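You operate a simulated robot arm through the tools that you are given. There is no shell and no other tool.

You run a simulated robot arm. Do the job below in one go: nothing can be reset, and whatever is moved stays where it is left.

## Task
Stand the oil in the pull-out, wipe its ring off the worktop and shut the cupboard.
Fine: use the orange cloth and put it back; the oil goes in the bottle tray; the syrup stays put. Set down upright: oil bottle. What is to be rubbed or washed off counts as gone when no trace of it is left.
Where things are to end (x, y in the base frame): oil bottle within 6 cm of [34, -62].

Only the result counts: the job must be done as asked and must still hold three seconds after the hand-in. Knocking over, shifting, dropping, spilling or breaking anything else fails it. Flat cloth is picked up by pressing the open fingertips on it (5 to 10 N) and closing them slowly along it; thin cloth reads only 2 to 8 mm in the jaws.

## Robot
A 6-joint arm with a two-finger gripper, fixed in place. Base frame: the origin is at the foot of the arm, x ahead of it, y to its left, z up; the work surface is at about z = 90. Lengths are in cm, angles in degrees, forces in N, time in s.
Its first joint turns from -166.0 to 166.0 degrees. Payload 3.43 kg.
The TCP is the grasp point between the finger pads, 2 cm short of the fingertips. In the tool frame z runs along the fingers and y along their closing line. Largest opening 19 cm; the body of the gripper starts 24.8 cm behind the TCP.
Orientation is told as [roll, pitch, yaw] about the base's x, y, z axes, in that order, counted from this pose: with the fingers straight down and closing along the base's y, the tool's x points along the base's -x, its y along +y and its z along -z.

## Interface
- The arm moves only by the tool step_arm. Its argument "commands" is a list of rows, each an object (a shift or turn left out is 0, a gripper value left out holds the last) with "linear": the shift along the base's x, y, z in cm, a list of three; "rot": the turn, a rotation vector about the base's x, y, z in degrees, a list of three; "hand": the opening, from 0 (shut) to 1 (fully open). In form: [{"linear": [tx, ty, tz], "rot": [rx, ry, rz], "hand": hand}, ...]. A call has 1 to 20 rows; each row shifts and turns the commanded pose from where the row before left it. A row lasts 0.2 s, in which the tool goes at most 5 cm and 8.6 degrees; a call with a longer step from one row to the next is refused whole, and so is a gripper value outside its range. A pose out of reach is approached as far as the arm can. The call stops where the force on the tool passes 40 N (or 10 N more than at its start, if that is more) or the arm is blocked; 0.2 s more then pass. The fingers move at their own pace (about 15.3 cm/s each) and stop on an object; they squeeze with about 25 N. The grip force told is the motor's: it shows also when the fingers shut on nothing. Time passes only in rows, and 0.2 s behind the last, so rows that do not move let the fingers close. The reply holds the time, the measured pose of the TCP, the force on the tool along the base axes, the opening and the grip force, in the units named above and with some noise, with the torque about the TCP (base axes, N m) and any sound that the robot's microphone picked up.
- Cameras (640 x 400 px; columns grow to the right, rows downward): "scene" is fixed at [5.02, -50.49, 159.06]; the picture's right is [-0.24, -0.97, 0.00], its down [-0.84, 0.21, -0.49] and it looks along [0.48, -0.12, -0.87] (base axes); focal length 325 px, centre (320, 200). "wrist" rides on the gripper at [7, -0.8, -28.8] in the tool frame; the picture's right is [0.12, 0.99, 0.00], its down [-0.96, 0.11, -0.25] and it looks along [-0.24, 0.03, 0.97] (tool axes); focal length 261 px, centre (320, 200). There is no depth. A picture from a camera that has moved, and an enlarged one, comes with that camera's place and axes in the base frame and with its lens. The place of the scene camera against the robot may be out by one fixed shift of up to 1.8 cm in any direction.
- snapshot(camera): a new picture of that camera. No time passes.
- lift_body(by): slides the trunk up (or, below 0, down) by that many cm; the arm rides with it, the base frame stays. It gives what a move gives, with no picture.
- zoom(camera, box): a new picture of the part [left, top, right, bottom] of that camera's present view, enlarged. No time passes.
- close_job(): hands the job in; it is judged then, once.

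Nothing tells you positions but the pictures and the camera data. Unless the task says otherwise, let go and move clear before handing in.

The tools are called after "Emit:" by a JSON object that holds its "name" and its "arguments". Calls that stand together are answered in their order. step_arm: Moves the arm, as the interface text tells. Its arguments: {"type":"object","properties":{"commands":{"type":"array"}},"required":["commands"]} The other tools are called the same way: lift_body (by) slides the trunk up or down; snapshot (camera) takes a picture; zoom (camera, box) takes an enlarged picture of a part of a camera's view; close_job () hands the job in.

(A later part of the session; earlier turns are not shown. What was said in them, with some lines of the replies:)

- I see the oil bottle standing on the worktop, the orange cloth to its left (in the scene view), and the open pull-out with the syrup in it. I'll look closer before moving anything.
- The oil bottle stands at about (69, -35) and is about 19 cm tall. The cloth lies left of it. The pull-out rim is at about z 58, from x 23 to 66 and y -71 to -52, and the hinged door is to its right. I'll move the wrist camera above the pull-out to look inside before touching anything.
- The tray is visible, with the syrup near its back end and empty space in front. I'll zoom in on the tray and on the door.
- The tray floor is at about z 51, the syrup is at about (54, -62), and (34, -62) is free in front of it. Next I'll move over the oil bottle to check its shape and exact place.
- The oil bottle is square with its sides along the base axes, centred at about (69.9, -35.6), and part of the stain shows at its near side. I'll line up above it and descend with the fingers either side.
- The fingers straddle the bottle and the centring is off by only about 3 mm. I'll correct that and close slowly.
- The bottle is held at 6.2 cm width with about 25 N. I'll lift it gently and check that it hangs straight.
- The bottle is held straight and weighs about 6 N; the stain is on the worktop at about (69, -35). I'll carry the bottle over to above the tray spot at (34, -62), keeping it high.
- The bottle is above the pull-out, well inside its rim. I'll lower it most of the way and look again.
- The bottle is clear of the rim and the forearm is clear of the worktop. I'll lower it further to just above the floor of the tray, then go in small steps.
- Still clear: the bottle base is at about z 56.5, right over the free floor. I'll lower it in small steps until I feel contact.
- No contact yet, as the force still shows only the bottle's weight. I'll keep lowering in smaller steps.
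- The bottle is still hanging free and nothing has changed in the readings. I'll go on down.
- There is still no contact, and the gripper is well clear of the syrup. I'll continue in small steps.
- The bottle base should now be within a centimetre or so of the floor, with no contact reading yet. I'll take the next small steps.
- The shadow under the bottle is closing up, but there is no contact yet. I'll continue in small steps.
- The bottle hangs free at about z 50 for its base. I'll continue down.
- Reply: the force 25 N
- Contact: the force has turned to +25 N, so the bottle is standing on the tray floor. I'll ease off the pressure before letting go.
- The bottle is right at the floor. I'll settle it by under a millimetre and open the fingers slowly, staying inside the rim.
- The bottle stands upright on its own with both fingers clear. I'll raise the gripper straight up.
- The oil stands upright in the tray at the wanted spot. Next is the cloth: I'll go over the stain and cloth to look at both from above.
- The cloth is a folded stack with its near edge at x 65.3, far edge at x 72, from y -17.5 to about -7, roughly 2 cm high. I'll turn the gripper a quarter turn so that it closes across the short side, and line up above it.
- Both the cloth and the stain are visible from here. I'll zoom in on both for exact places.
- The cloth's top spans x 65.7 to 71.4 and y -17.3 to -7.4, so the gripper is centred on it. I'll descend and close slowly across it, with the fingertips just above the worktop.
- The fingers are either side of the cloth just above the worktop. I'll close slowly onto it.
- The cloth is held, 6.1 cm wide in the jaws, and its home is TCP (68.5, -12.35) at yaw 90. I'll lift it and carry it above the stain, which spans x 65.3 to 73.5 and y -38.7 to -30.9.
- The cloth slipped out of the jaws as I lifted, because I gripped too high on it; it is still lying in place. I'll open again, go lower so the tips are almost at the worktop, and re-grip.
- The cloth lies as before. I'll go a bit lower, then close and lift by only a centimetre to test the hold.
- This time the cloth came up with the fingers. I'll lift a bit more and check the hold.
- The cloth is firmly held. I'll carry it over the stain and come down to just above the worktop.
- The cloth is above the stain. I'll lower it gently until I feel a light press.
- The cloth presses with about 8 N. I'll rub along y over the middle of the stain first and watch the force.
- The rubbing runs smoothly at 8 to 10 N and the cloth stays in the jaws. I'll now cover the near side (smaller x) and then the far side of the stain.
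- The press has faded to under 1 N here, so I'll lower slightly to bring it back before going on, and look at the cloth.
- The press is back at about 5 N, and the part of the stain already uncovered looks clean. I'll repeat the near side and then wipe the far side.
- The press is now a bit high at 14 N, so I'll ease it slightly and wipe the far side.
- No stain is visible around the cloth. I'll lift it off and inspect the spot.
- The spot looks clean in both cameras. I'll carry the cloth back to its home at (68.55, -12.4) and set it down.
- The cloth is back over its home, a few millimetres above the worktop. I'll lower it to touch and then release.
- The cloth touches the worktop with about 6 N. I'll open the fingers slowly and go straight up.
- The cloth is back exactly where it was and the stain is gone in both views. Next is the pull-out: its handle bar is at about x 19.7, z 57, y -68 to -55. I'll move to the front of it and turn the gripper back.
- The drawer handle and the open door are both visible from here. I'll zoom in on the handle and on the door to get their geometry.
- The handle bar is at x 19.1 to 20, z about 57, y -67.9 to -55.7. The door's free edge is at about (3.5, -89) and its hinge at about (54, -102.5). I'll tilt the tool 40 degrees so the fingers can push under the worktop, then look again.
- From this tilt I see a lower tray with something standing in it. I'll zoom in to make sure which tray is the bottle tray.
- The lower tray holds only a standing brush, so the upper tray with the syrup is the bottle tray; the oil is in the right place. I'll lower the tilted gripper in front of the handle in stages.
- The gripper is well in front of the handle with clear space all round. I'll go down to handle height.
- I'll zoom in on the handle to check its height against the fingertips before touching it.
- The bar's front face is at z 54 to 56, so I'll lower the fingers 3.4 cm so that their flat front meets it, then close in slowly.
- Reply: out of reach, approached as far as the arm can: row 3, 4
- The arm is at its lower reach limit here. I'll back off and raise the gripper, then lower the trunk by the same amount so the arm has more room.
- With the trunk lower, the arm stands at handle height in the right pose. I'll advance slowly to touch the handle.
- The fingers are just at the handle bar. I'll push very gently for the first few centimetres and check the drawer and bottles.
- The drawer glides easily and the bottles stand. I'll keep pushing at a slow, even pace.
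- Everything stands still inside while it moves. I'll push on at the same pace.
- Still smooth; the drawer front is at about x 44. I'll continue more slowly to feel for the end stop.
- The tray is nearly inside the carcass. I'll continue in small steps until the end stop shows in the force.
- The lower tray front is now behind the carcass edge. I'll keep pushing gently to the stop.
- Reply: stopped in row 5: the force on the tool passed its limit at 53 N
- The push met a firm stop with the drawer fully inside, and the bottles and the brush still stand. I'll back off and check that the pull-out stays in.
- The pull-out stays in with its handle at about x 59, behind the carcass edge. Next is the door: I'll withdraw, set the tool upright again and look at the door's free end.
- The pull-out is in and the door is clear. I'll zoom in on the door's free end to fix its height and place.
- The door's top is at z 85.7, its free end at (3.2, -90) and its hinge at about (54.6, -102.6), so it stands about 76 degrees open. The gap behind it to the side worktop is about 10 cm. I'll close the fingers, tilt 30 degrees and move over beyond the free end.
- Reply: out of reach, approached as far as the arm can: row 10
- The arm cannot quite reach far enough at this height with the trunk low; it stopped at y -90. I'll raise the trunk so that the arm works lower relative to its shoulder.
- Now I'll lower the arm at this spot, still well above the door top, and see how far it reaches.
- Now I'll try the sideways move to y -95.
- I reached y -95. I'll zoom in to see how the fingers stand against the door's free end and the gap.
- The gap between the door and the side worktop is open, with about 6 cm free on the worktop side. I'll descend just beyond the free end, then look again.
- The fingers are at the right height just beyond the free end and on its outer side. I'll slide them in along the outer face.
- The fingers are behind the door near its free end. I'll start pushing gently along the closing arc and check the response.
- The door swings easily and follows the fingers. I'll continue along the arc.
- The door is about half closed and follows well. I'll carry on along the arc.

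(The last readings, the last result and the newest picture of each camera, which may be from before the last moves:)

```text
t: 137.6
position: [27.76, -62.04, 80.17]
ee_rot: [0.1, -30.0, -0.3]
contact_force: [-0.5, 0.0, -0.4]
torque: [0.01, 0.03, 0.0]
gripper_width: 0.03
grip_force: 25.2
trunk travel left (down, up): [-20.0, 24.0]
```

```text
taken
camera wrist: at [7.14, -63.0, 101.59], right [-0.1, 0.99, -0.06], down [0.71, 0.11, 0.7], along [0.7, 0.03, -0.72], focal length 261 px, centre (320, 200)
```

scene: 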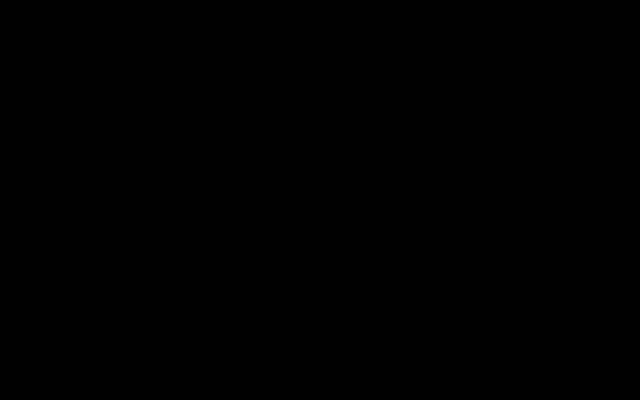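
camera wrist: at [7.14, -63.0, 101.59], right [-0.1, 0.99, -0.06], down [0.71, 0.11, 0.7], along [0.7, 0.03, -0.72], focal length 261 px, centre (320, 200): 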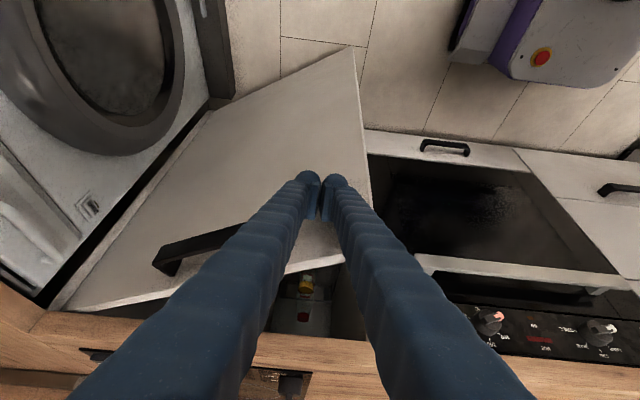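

The scene camera is covered by the arm for now, but the wrist view shows the door about 30 degrees from shut and nothing in the way. I'll continue.

Emit:
{"name": "step_arm", "arguments": {"commands": [{"linear": [0.8, 0.47, 0]}, {"linear": [0.8, 0.47, 0]}, {"linear": [0.83, 0.45, 0]}, {"linear": [0.83, 0.45, 0]}, {"linear": [0.83, 0.45, 0]}, {"linear": [0.83, 0.44, 0]}, {"linear": [0.83, 0.43, 0]}, {"linear": [0.83, 0.43, 0]}, {"linear": [0.85, 0.42, 0]}, {"linear": [0.8, 0.3, 0]}, {"linear": [0.8, 0.28, 0]}, {"linear": [0.8, 0.27, 0]}, {"linear": [0.7, 0.23, 0]}, {"linear": [0.6, 0.2, 0]}]}}

Emit:
{"name": "snapshot", "arguments": {"camera": "wrist"}}

Emit:
{"name": "snapshot", "arguments": {"camera": "scene"}}

```text
t: 140.6
position: [38.96, -56.89, 80.25]
ee_rot: [0.1, -30.0, -0.2]
contact_force: [-0.5, 0.2, -0.2]
torque: [0.01, 0.03, 0.01]
gripper_width: 0.0
grip_force: 25.3
trunk travel left (down, up): [-20.0, 24.0]
```

```text
taken
camera wrist: at [18.28, -57.81, 101.64], right [-0.1, 0.99, -0.06], down [0.71, 0.11, 0.7], along [0.7, 0.03, -0.72], focal length 261 px, centre (320, 200)
```

wrist: 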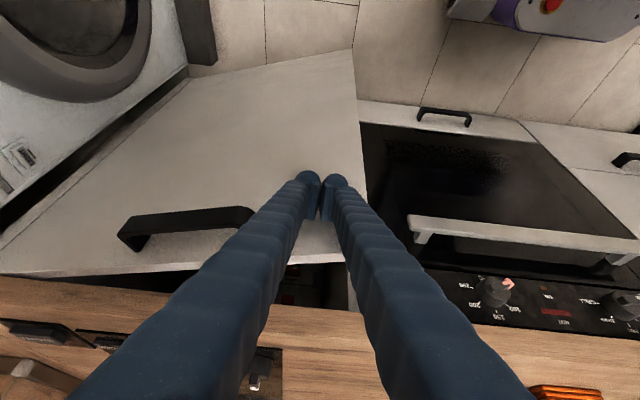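

```text
taken
```

scene: 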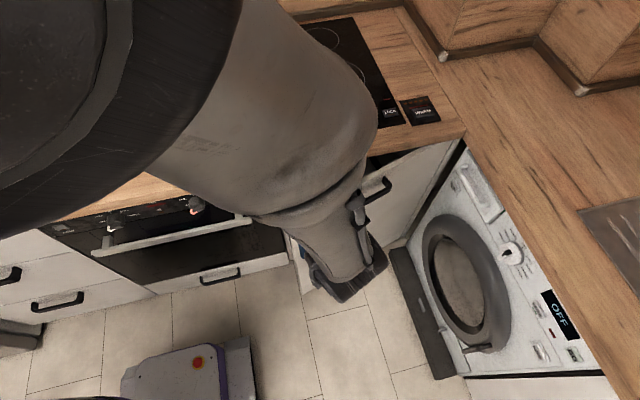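

The door is about 15 degrees from shut, with the fingers clear of the oven handle. I'll continue more slowly.

Emit:
{"name": "step_arm", "arguments": {"commands": [{"linear": [0.6, 0.22, 0]}, {"linear": [0.6, 0.22, 0]}, {"linear": [0.6, 0.22, 0]}, {"linear": [0.6, 0.22, 0]}, {"linear": [0.6, 0.2, 0]}, {"linear": [0.6, 0.2, 0]}, {"linear": [0.6, 0.15, 0]}, {"linear": [0.6, 0.12, 0]}, {"linear": [0.6, 0.1, 0]}, {"linear": [0.6, 0.1, 0]}, {"linear": [0.5, 0.08, 0]}, {"linear": [0.5, 0.07, 0]}]}}

Emit:
{"name": "snapshot", "arguments": {"camera": "wrist"}}

Emit:
{"name": "snapshot", "arguments": {"camera": "scene"}}

```text
t: 143.2
position: [45.81, -54.91, 80.31]
ee_rot: [0.1, -29.9, -0.2]
contact_force: [0.2, -0.8, -0.3]
torque: [-0.05, 0.0, 0.01]
gripper_width: 0.0
grip_force: 25.0
trunk travel left (down, up): [-20.0, 24.0]
```

```text
taken
camera wrist: at [25.22, -55.94, 101.66], right [-0.1, 0.99, -0.06], down [0.71, 0.11, 0.7], along [0.7, 0.03, -0.72], focal length 261 px, centre (320, 200)
```

wrist: 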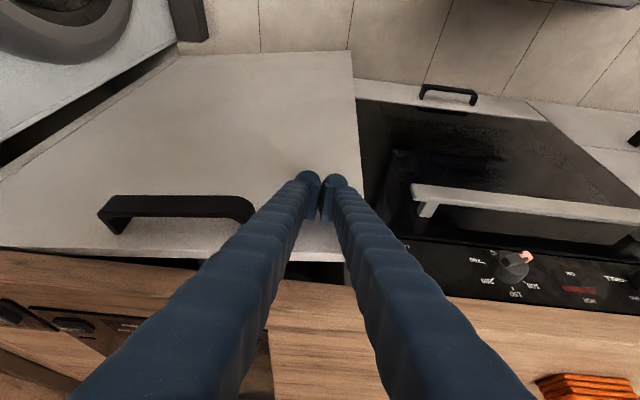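

```text
taken
```

scene: 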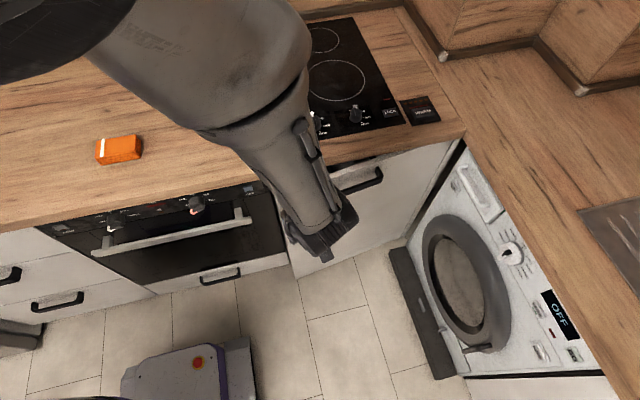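

About 7 degrees remain. I'll close the last stretch slowly, watching the force.

Emit:
{"name": "step_arm", "arguments": {"commands": [{"linear": [0.4, 0.05, 0]}, {"linear": [0.4, 0.05, 0]}, {"linear": [0.4, 0.05, 0]}, {"linear": [0.4, 0.05, 0]}, {"linear": [0.4, 0.05, 0]}, {"linear": [0.4, 0.05, 0]}, {"linear": [0.4, 0.05, 0]}, {"linear": [0.4, 0.05, 0]}, {"linear": [0.4, 0, 0]}, {"linear": [0.4, 0, 0]}]}}

Emit:
{"name": "snapshot", "arguments": {"camera": "wrist"}}

```text
t: 145.4
position: [49.86, -54.61, 80.25]
ee_rot: [0.2, -30.0, -0.2]
contact_force: [0.9, 0.5, 0.1]
torque: [0.0, 0.0, -0.01]
gripper_width: 0.01
grip_force: 25.0
trunk travel left (down, up): [-20.0, 24.0]
```

```text
taken
camera wrist: at [29.29, -55.51, 101.56], right [-0.1, 0.99, -0.06], down [0.71, 0.11, 0.69], along [0.7, 0.03, -0.72], focal length 261 px, centre (320, 200)
```

wrist: 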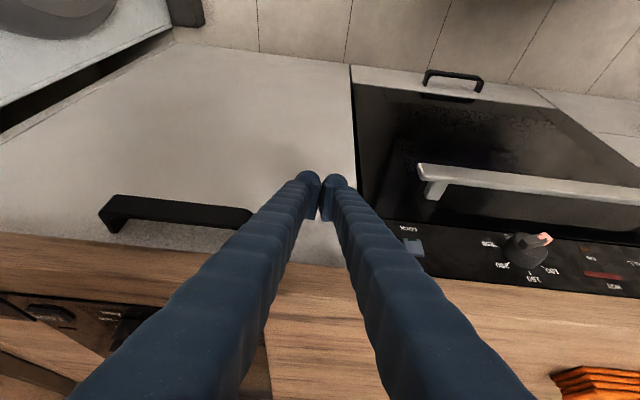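

Emit:
{"name": "step_arm", "arguments": {"commands": [{"linear": [0.3, 0, 0]}, {"linear": [0.3, 0, 0]}, {"linear": [0.3, 0, 0]}, {"linear": [0.3, 0, 0]}, {"linear": [0.3, 0, 0]}, {"linear": [0, 0, 0]}]}}

Emit:
{"name": "snapshot", "arguments": {"camera": "wrist"}}

Emit:
{"name": "snapshot", "arguments": {"camera": "scene"}}

```text
t: 146.8
position: [51.39, -54.58, 80.11]
ee_rot: [0.1, -30.0, -0.2]
contact_force: [0.0, 0.2, -0.2]
torque: [-0.02, 0.01, -0.01]
gripper_width: 0.0
grip_force: 24.8
trunk travel left (down, up): [-20.0, 24.0]
```

```text
taken
camera wrist: at [30.72, -55.45, 101.6], right [-0.1, 0.99, -0.06], down [0.71, 0.11, 0.7], along [0.7, 0.03, -0.72], focal length 261 px, centre (320, 200)
```

wrist: 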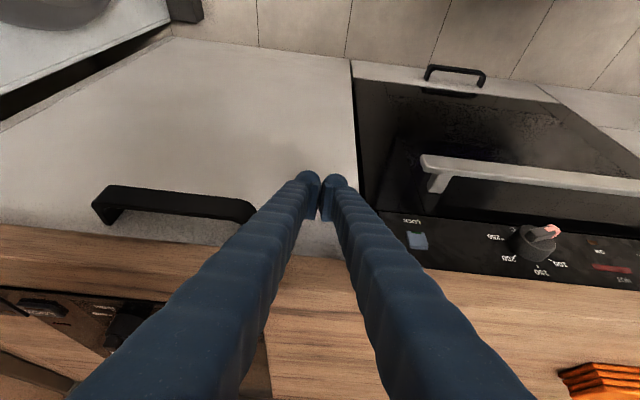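

```text
taken
```

scene: 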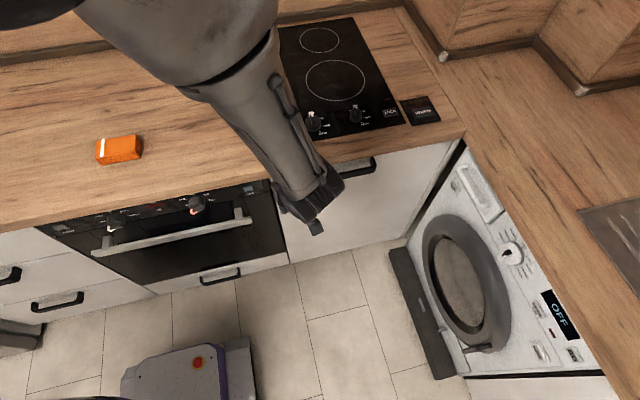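

The door is nearly flush and I still feel no stop. I'll push the last bit in very small steps.

Emit:
{"name": "step_arm", "arguments": {"commands": [{"linear": [0.25, 0, 0]}, {"linear": [0.25, 0, 0]}, {"linear": [0.25, 0, 0]}, {"linear": [0.25, 0, 0]}, {"linear": [0, 0, 0]}]}}

```text
t: 148.0
position: [52.41, -54.65, 80.32]
ee_rot: [0.1, -30.0, -0.1]
contact_force: [-0.3, -0.6, 0.2]
torque: [0.02, -0.02, -0.02]
gripper_width: 0.0
grip_force: 24.7
trunk travel left (down, up): [-20.0, 24.0]
```

Emit:
{"name": "step_arm", "arguments": {"commands": [{"linear": [0.25, 0, 0]}, {"linear": [0.25, 0, 0]}, {"linear": [0.25, 0, 0]}, {"linear": [0.25, 0, 0]}, {"linear": [0, 0, 0]}]}}

Emit:
{"name": "snapshot", "arguments": {"camera": "wrist"}}

```text
t: 149.2
position: [53.34, -54.43, 80.2]
ee_rot: [0.1, -30.1, -0.2]
contact_force: [-3.2, -0.6, 0.8]
torque: [-0.03, -0.01, 0.0]
gripper_width: 0.58
grip_force: 34.6
trunk travel left (down, up): [-20.0, 24.0]
```

```text
taken
camera wrist: at [32.74, -55.47, 101.63], right [-0.1, 0.99, -0.06], down [0.71, 0.11, 0.69], along [0.7, 0.03, -0.72], focal length 261 px, centre (320, 200)
```

wrist: 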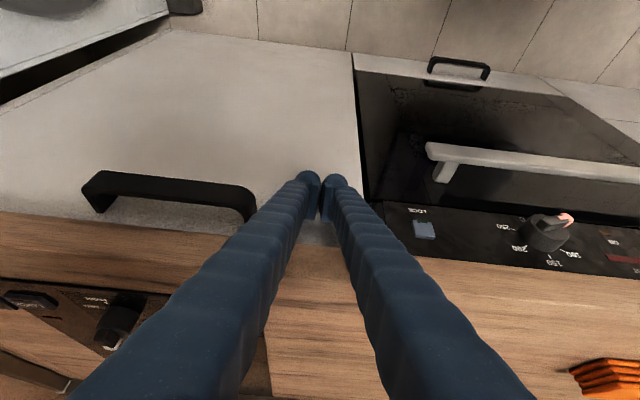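

The fingers now feel the door's resistance, and they were spread by half a centimetre, so something presses on them. I'll zoom in before going on.

Emit:
{"name": "zoom", "arguments": {"camera": "wrist", "box": [240, 140, 400, 270]}}

Emit:
{"name": "zoom", "arguments": {"camera": "scene", "box": [250, 130, 480, 290]}}

```text
3.08 times, centred on (320, 205) of wrist
camera zoom: at [32.74, -55.47, 101.63], right [-0.1, 0.99, -0.06], down [0.71, 0.11, 0.69], along [0.7, 0.03, -0.72], focal length 802 px, centre (320, 185)
```

zoom: 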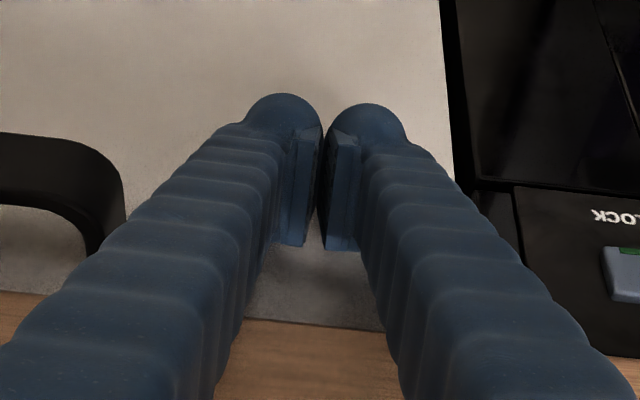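

```text
2.50 times, centred on (365, 210) of scene
camera zoom: at [5.02, -50.49, 159.06], right [-0.24, -0.97, 0.0], down [-0.84, 0.21, -0.49], along [0.48, -0.12, -0.87], focal length 812 px, centre (208, 175)
```

zoom: 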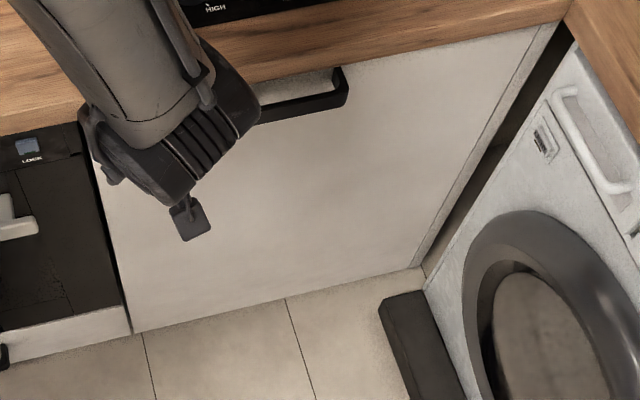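

The door looks flush in the scene view and nothing is caught. I'll hold still for a moment and read the forces again.

Emit:
{"name": "step_arm", "arguments": {"commands": [{"linear": [0, 0, 0]}, {"linear": [0, 0, 0]}]}}

```text
t: 149.8
position: [53.42, -54.51, 80.23]
ee_rot: [0.1, -29.9, -0.2]
contact_force: [-3.2, 0.1, 0.0]
torque: [-0.03, -0.02, -0.01]
gripper_width: 0.63
grip_force: 34.3
trunk travel left (down, up): [-20.0, 24.0]
```

The forces are steady and small. I'll press a little more to learn whether the door is against its stop.

Emit:
{"name": "step_arm", "arguments": {"commands": [{"linear": [0.15, 0, 0]}, {"linear": [0.15, 0, 0]}, {"linear": [0, 0, 0]}]}}

```text
t: 150.6
position: [53.43, -54.53, 80.29]
ee_rot: [0.1, -29.9, -0.3]
contact_force: [-33.6, 1.8, 2.5]
torque: [-0.09, -0.07, 0.11]
gripper_width: 0.6
grip_force: 34.3
trunk travel left (down, up): [-20.0, 24.0]
```

The force rises to 34 N without movement, so the door is shut against its stop. I'll back off straight and check that it stays shut.

Emit:
{"name": "step_arm", "arguments": {"commands": [{"linear": [-0.3, 0, 0]}, {"linear": [-0.5, 0, 0]}, {"linear": [-1.5, 0, 0]}, {"linear": [-3, 0, 0]}, {"linear": [-4, 0, 0]}, {"linear": [-4, 0, 0]}, {"linear": [-4, 0, 0]}, {"linear": [0, 0, 0]}]}}

Emit:
{"name": "snapshot", "arguments": {"camera": "wrist"}}

Emit:
{"name": "snapshot", "arguments": {"camera": "scene"}}

```text
t: 152.4
position: [36.28, -54.51, 80.42]
ee_rot: [0.1, -30.1, -0.3]
contact_force: [0.0, 0.6, -0.7]
torque: [0.03, -0.05, 0.01]
gripper_width: 0.0
grip_force: 34.3
trunk travel left (down, up): [-20.0, 24.0]
```

```text
taken
camera wrist: at [15.65, -55.49, 101.67], right [-0.1, 0.99, -0.06], down [0.71, 0.11, 0.7], along [0.7, 0.03, -0.72], focal length 261 px, centre (320, 200)
```

wrist: 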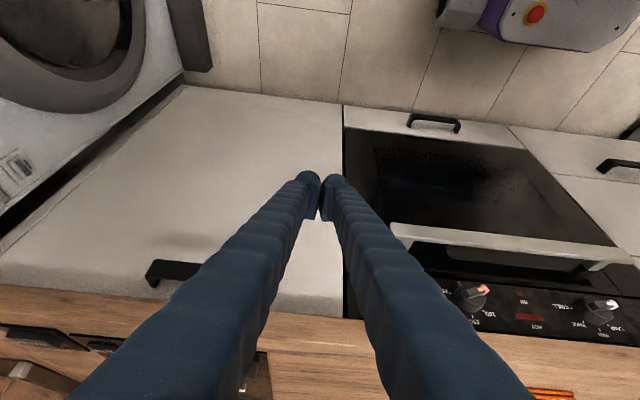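

```text
taken
```

scene: 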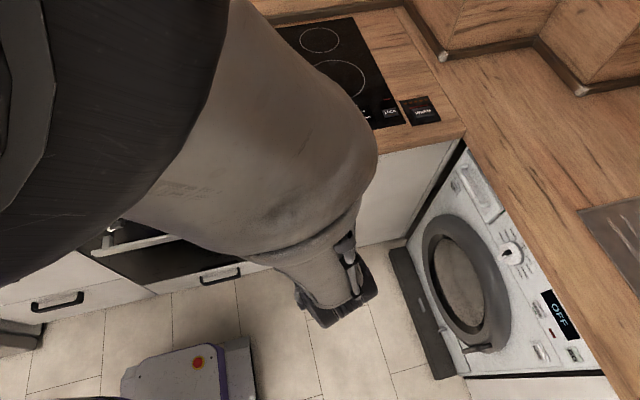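

The door stays shut and flush with the fronts. I'll raise the gripper clear, set it upright and take a last full look at everything.

Emit:
{"name": "step_arm", "arguments": {"commands": [{"linear": [0, 0, 3]}, {"linear": [0, 0, 4]}, {"linear": [0, 0, 4], "rot": [0, 5, 0]}, {"linear": [0, 0, 4], "rot": [0, 5, 0]}, {"linear": [0, 0, 4], "rot": [0, 5, 0]}, {"linear": [0, 0, 4], "rot": [0, 5, 0]}, {"linear": [0, 0, 4], "rot": [0, 5, 0]}, {"linear": [0, 0, 4], "rot": [0, 5, 0]}, {"linear": [2, 2, 3]}, {"linear": [3, 2, 3]}, {"linear": [3, 2, 0]}, {"linear": [3, 2, 0]}, {"linear": [3, 2, 0]}, {"linear": [0, 0, 0]}]}}

Emit:
{"name": "snapshot", "arguments": {"camera": "wrist"}}

Emit:
{"name": "snapshot", "arguments": {"camera": "scene"}}

```text
t: 155.4
position: [50.38, -44.8, 117.42]
ee_rot: [0.1, 0.0, -0.1]
contact_force: [-0.1, 0.3, 0.4]
torque: [-0.09, 0.0, -0.01]
gripper_width: 0.0
grip_force: 34.7
trunk travel left (down, up): [-20.0, 24.0]
```

```text
taken
camera wrist: at [43.29, -45.61, 146.06], right [-0.12, 0.99, 0.0], down [0.96, 0.11, 0.25], along [0.25, 0.03, -0.97], focal length 261 px, centre (320, 200)
```

wrist: 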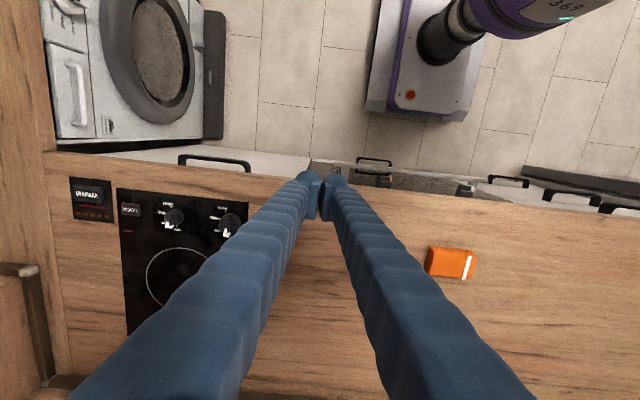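

```text
taken
```

scene: 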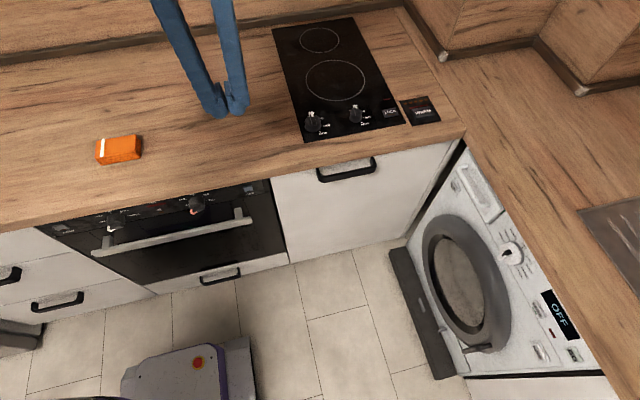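

The door is shut, the cloth is in place and the gripper is clear. I'll check the stain area and the door fit close up once more.

Emit:
{"name": "zoom", "arguments": {"camera": "scene", "box": [80, 90, 260, 190]}}

Emit:
{"name": "zoom", "arguments": {"camera": "scene", "box": [250, 120, 480, 280]}}

Emit:
{"name": "zoom", "arguments": {"camera": "wrist", "box": [320, 180, 520, 320]}}

Emit:
{"name": "zoom", "arguments": {"camera": "wrist", "box": [40, 100, 340, 240]}}

```text
3.56 times, centred on (170, 140) of scene
camera zoom: at [5.02, -50.49, 159.06], right [-0.24, -0.97, 0.0], down [-0.84, 0.21, -0.49], along [0.48, -0.12, -0.87], focal length 1156 px, centre (853, 413)
```

zoom: 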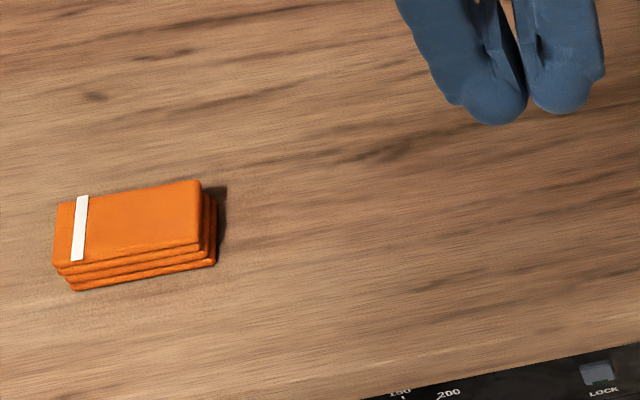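

```text
2.50 times, centred on (365, 200) of scene
camera zoom: at [5.02, -50.49, 159.06], right [-0.24, -0.97, 0.0], down [-0.84, 0.21, -0.49], along [0.48, -0.12, -0.87], focal length 812 px, centre (208, 200)
```

zoom: 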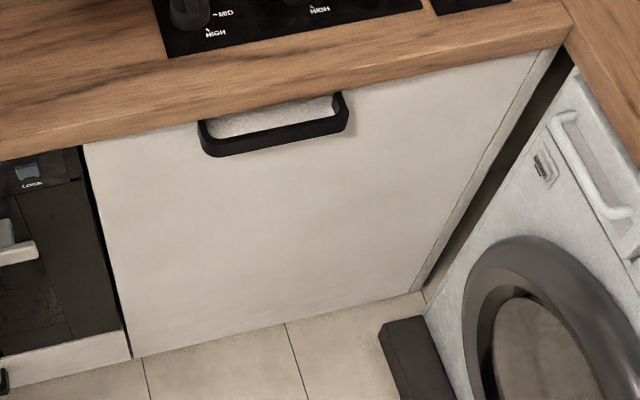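

```text
2.86 times, centred on (420, 250) of wrist
camera zoom: at [43.29, -45.61, 146.06], right [-0.12, 0.99, 0.0], down [0.96, 0.11, 0.25], along [0.25, 0.03, -0.97], focal length 745 px, centre (34, 57)
```

zoom: 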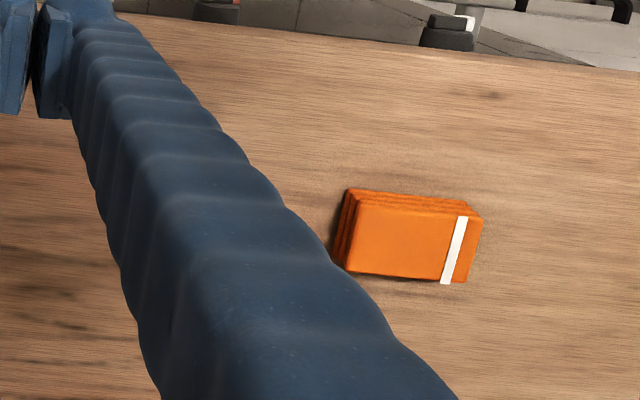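

```text
2.13 times, centred on (190, 170) of wrist
camera zoom: at [43.29, -45.61, 146.06], right [-0.12, 0.99, 0.0], down [0.96, 0.11, 0.25], along [0.25, 0.03, -0.97], focal length 556 px, centre (597, 264)
```

zoom: 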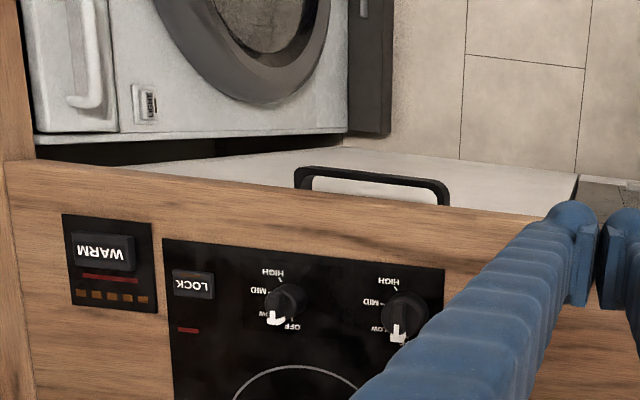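

The worktop shows plain wood where the stain was, the cloth lies where it was, and the door is flush. The oil stands in the bottle tray of the closed pull-out. I'll relax the fingers in free air and let a moment pass before handing in.

Emit:
{"name": "step_arm", "arguments": {"commands": [{"hand": 0.3}, {"linear": [0, 0, 1]}, {"linear": [0, 0, 0]}, {"linear": [0, 0, 0]}, {"linear": [0, 0, 0]}]}}

Emit:
{"name": "snapshot", "arguments": {"camera": "scene"}}

```text
t: 156.6
position: [50.53, -44.61, 118.2]
ee_rot: [-0.1, -0.1, -0.2]
contact_force: [0.6, 0.0, -0.3]
torque: [0.02, -0.03, 0.0]
gripper_width: 5.67
grip_force: 0.1
trunk travel left (down, up): [-20.0, 24.0]
```

```text
taken
```

scene: 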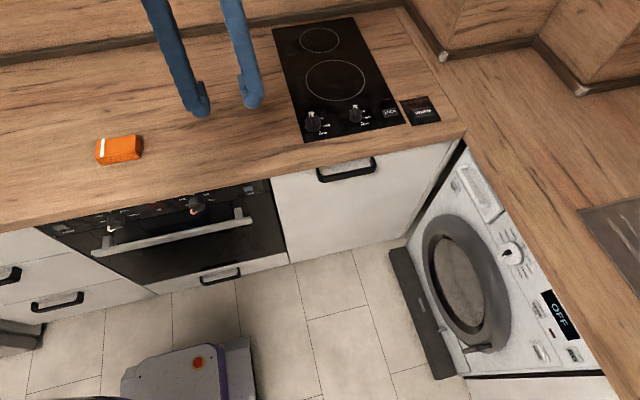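

The picture is steady: the cupboard is shut, the worktop is clean, the cloth is in its place and the gripper is empty and clear. I'm handing the job in.

Emit:
{"name": "close_job", "arguments": {}}

```text
The job is handed in.
```

The oil is standing in the pull-out's bottle tray, its ring is wiped off the worktop, and the cupboard is shut. I handed the job in, but no verdict came back.

- **Oil:** I set it down upright at about (34, -62) while the pull-out was still out, then pushed the pull-out in slowly. The bottle rode in with it, so its actual position is now about 39 cm further in, near x = 73. The door can't shut with the pull-out left out, so I took (34, -62) to mean the spot in the tray.
- **Ring:** No trace shows in either camera after wiping with the orange cloth.
- **Cloth:** It is back where it started. On my first try it slipped out of the fingers during the lift, only a short way above the worktop, and stayed in place; the second grip held.
- **Cupboard:** The pull-out is in to its stop and the door is closed against its stop.
- **Other items:** In the last views before the door closed, the oil, the syrup and the brush in the lower tray were all still standing. I did not move the syrup within its tray.
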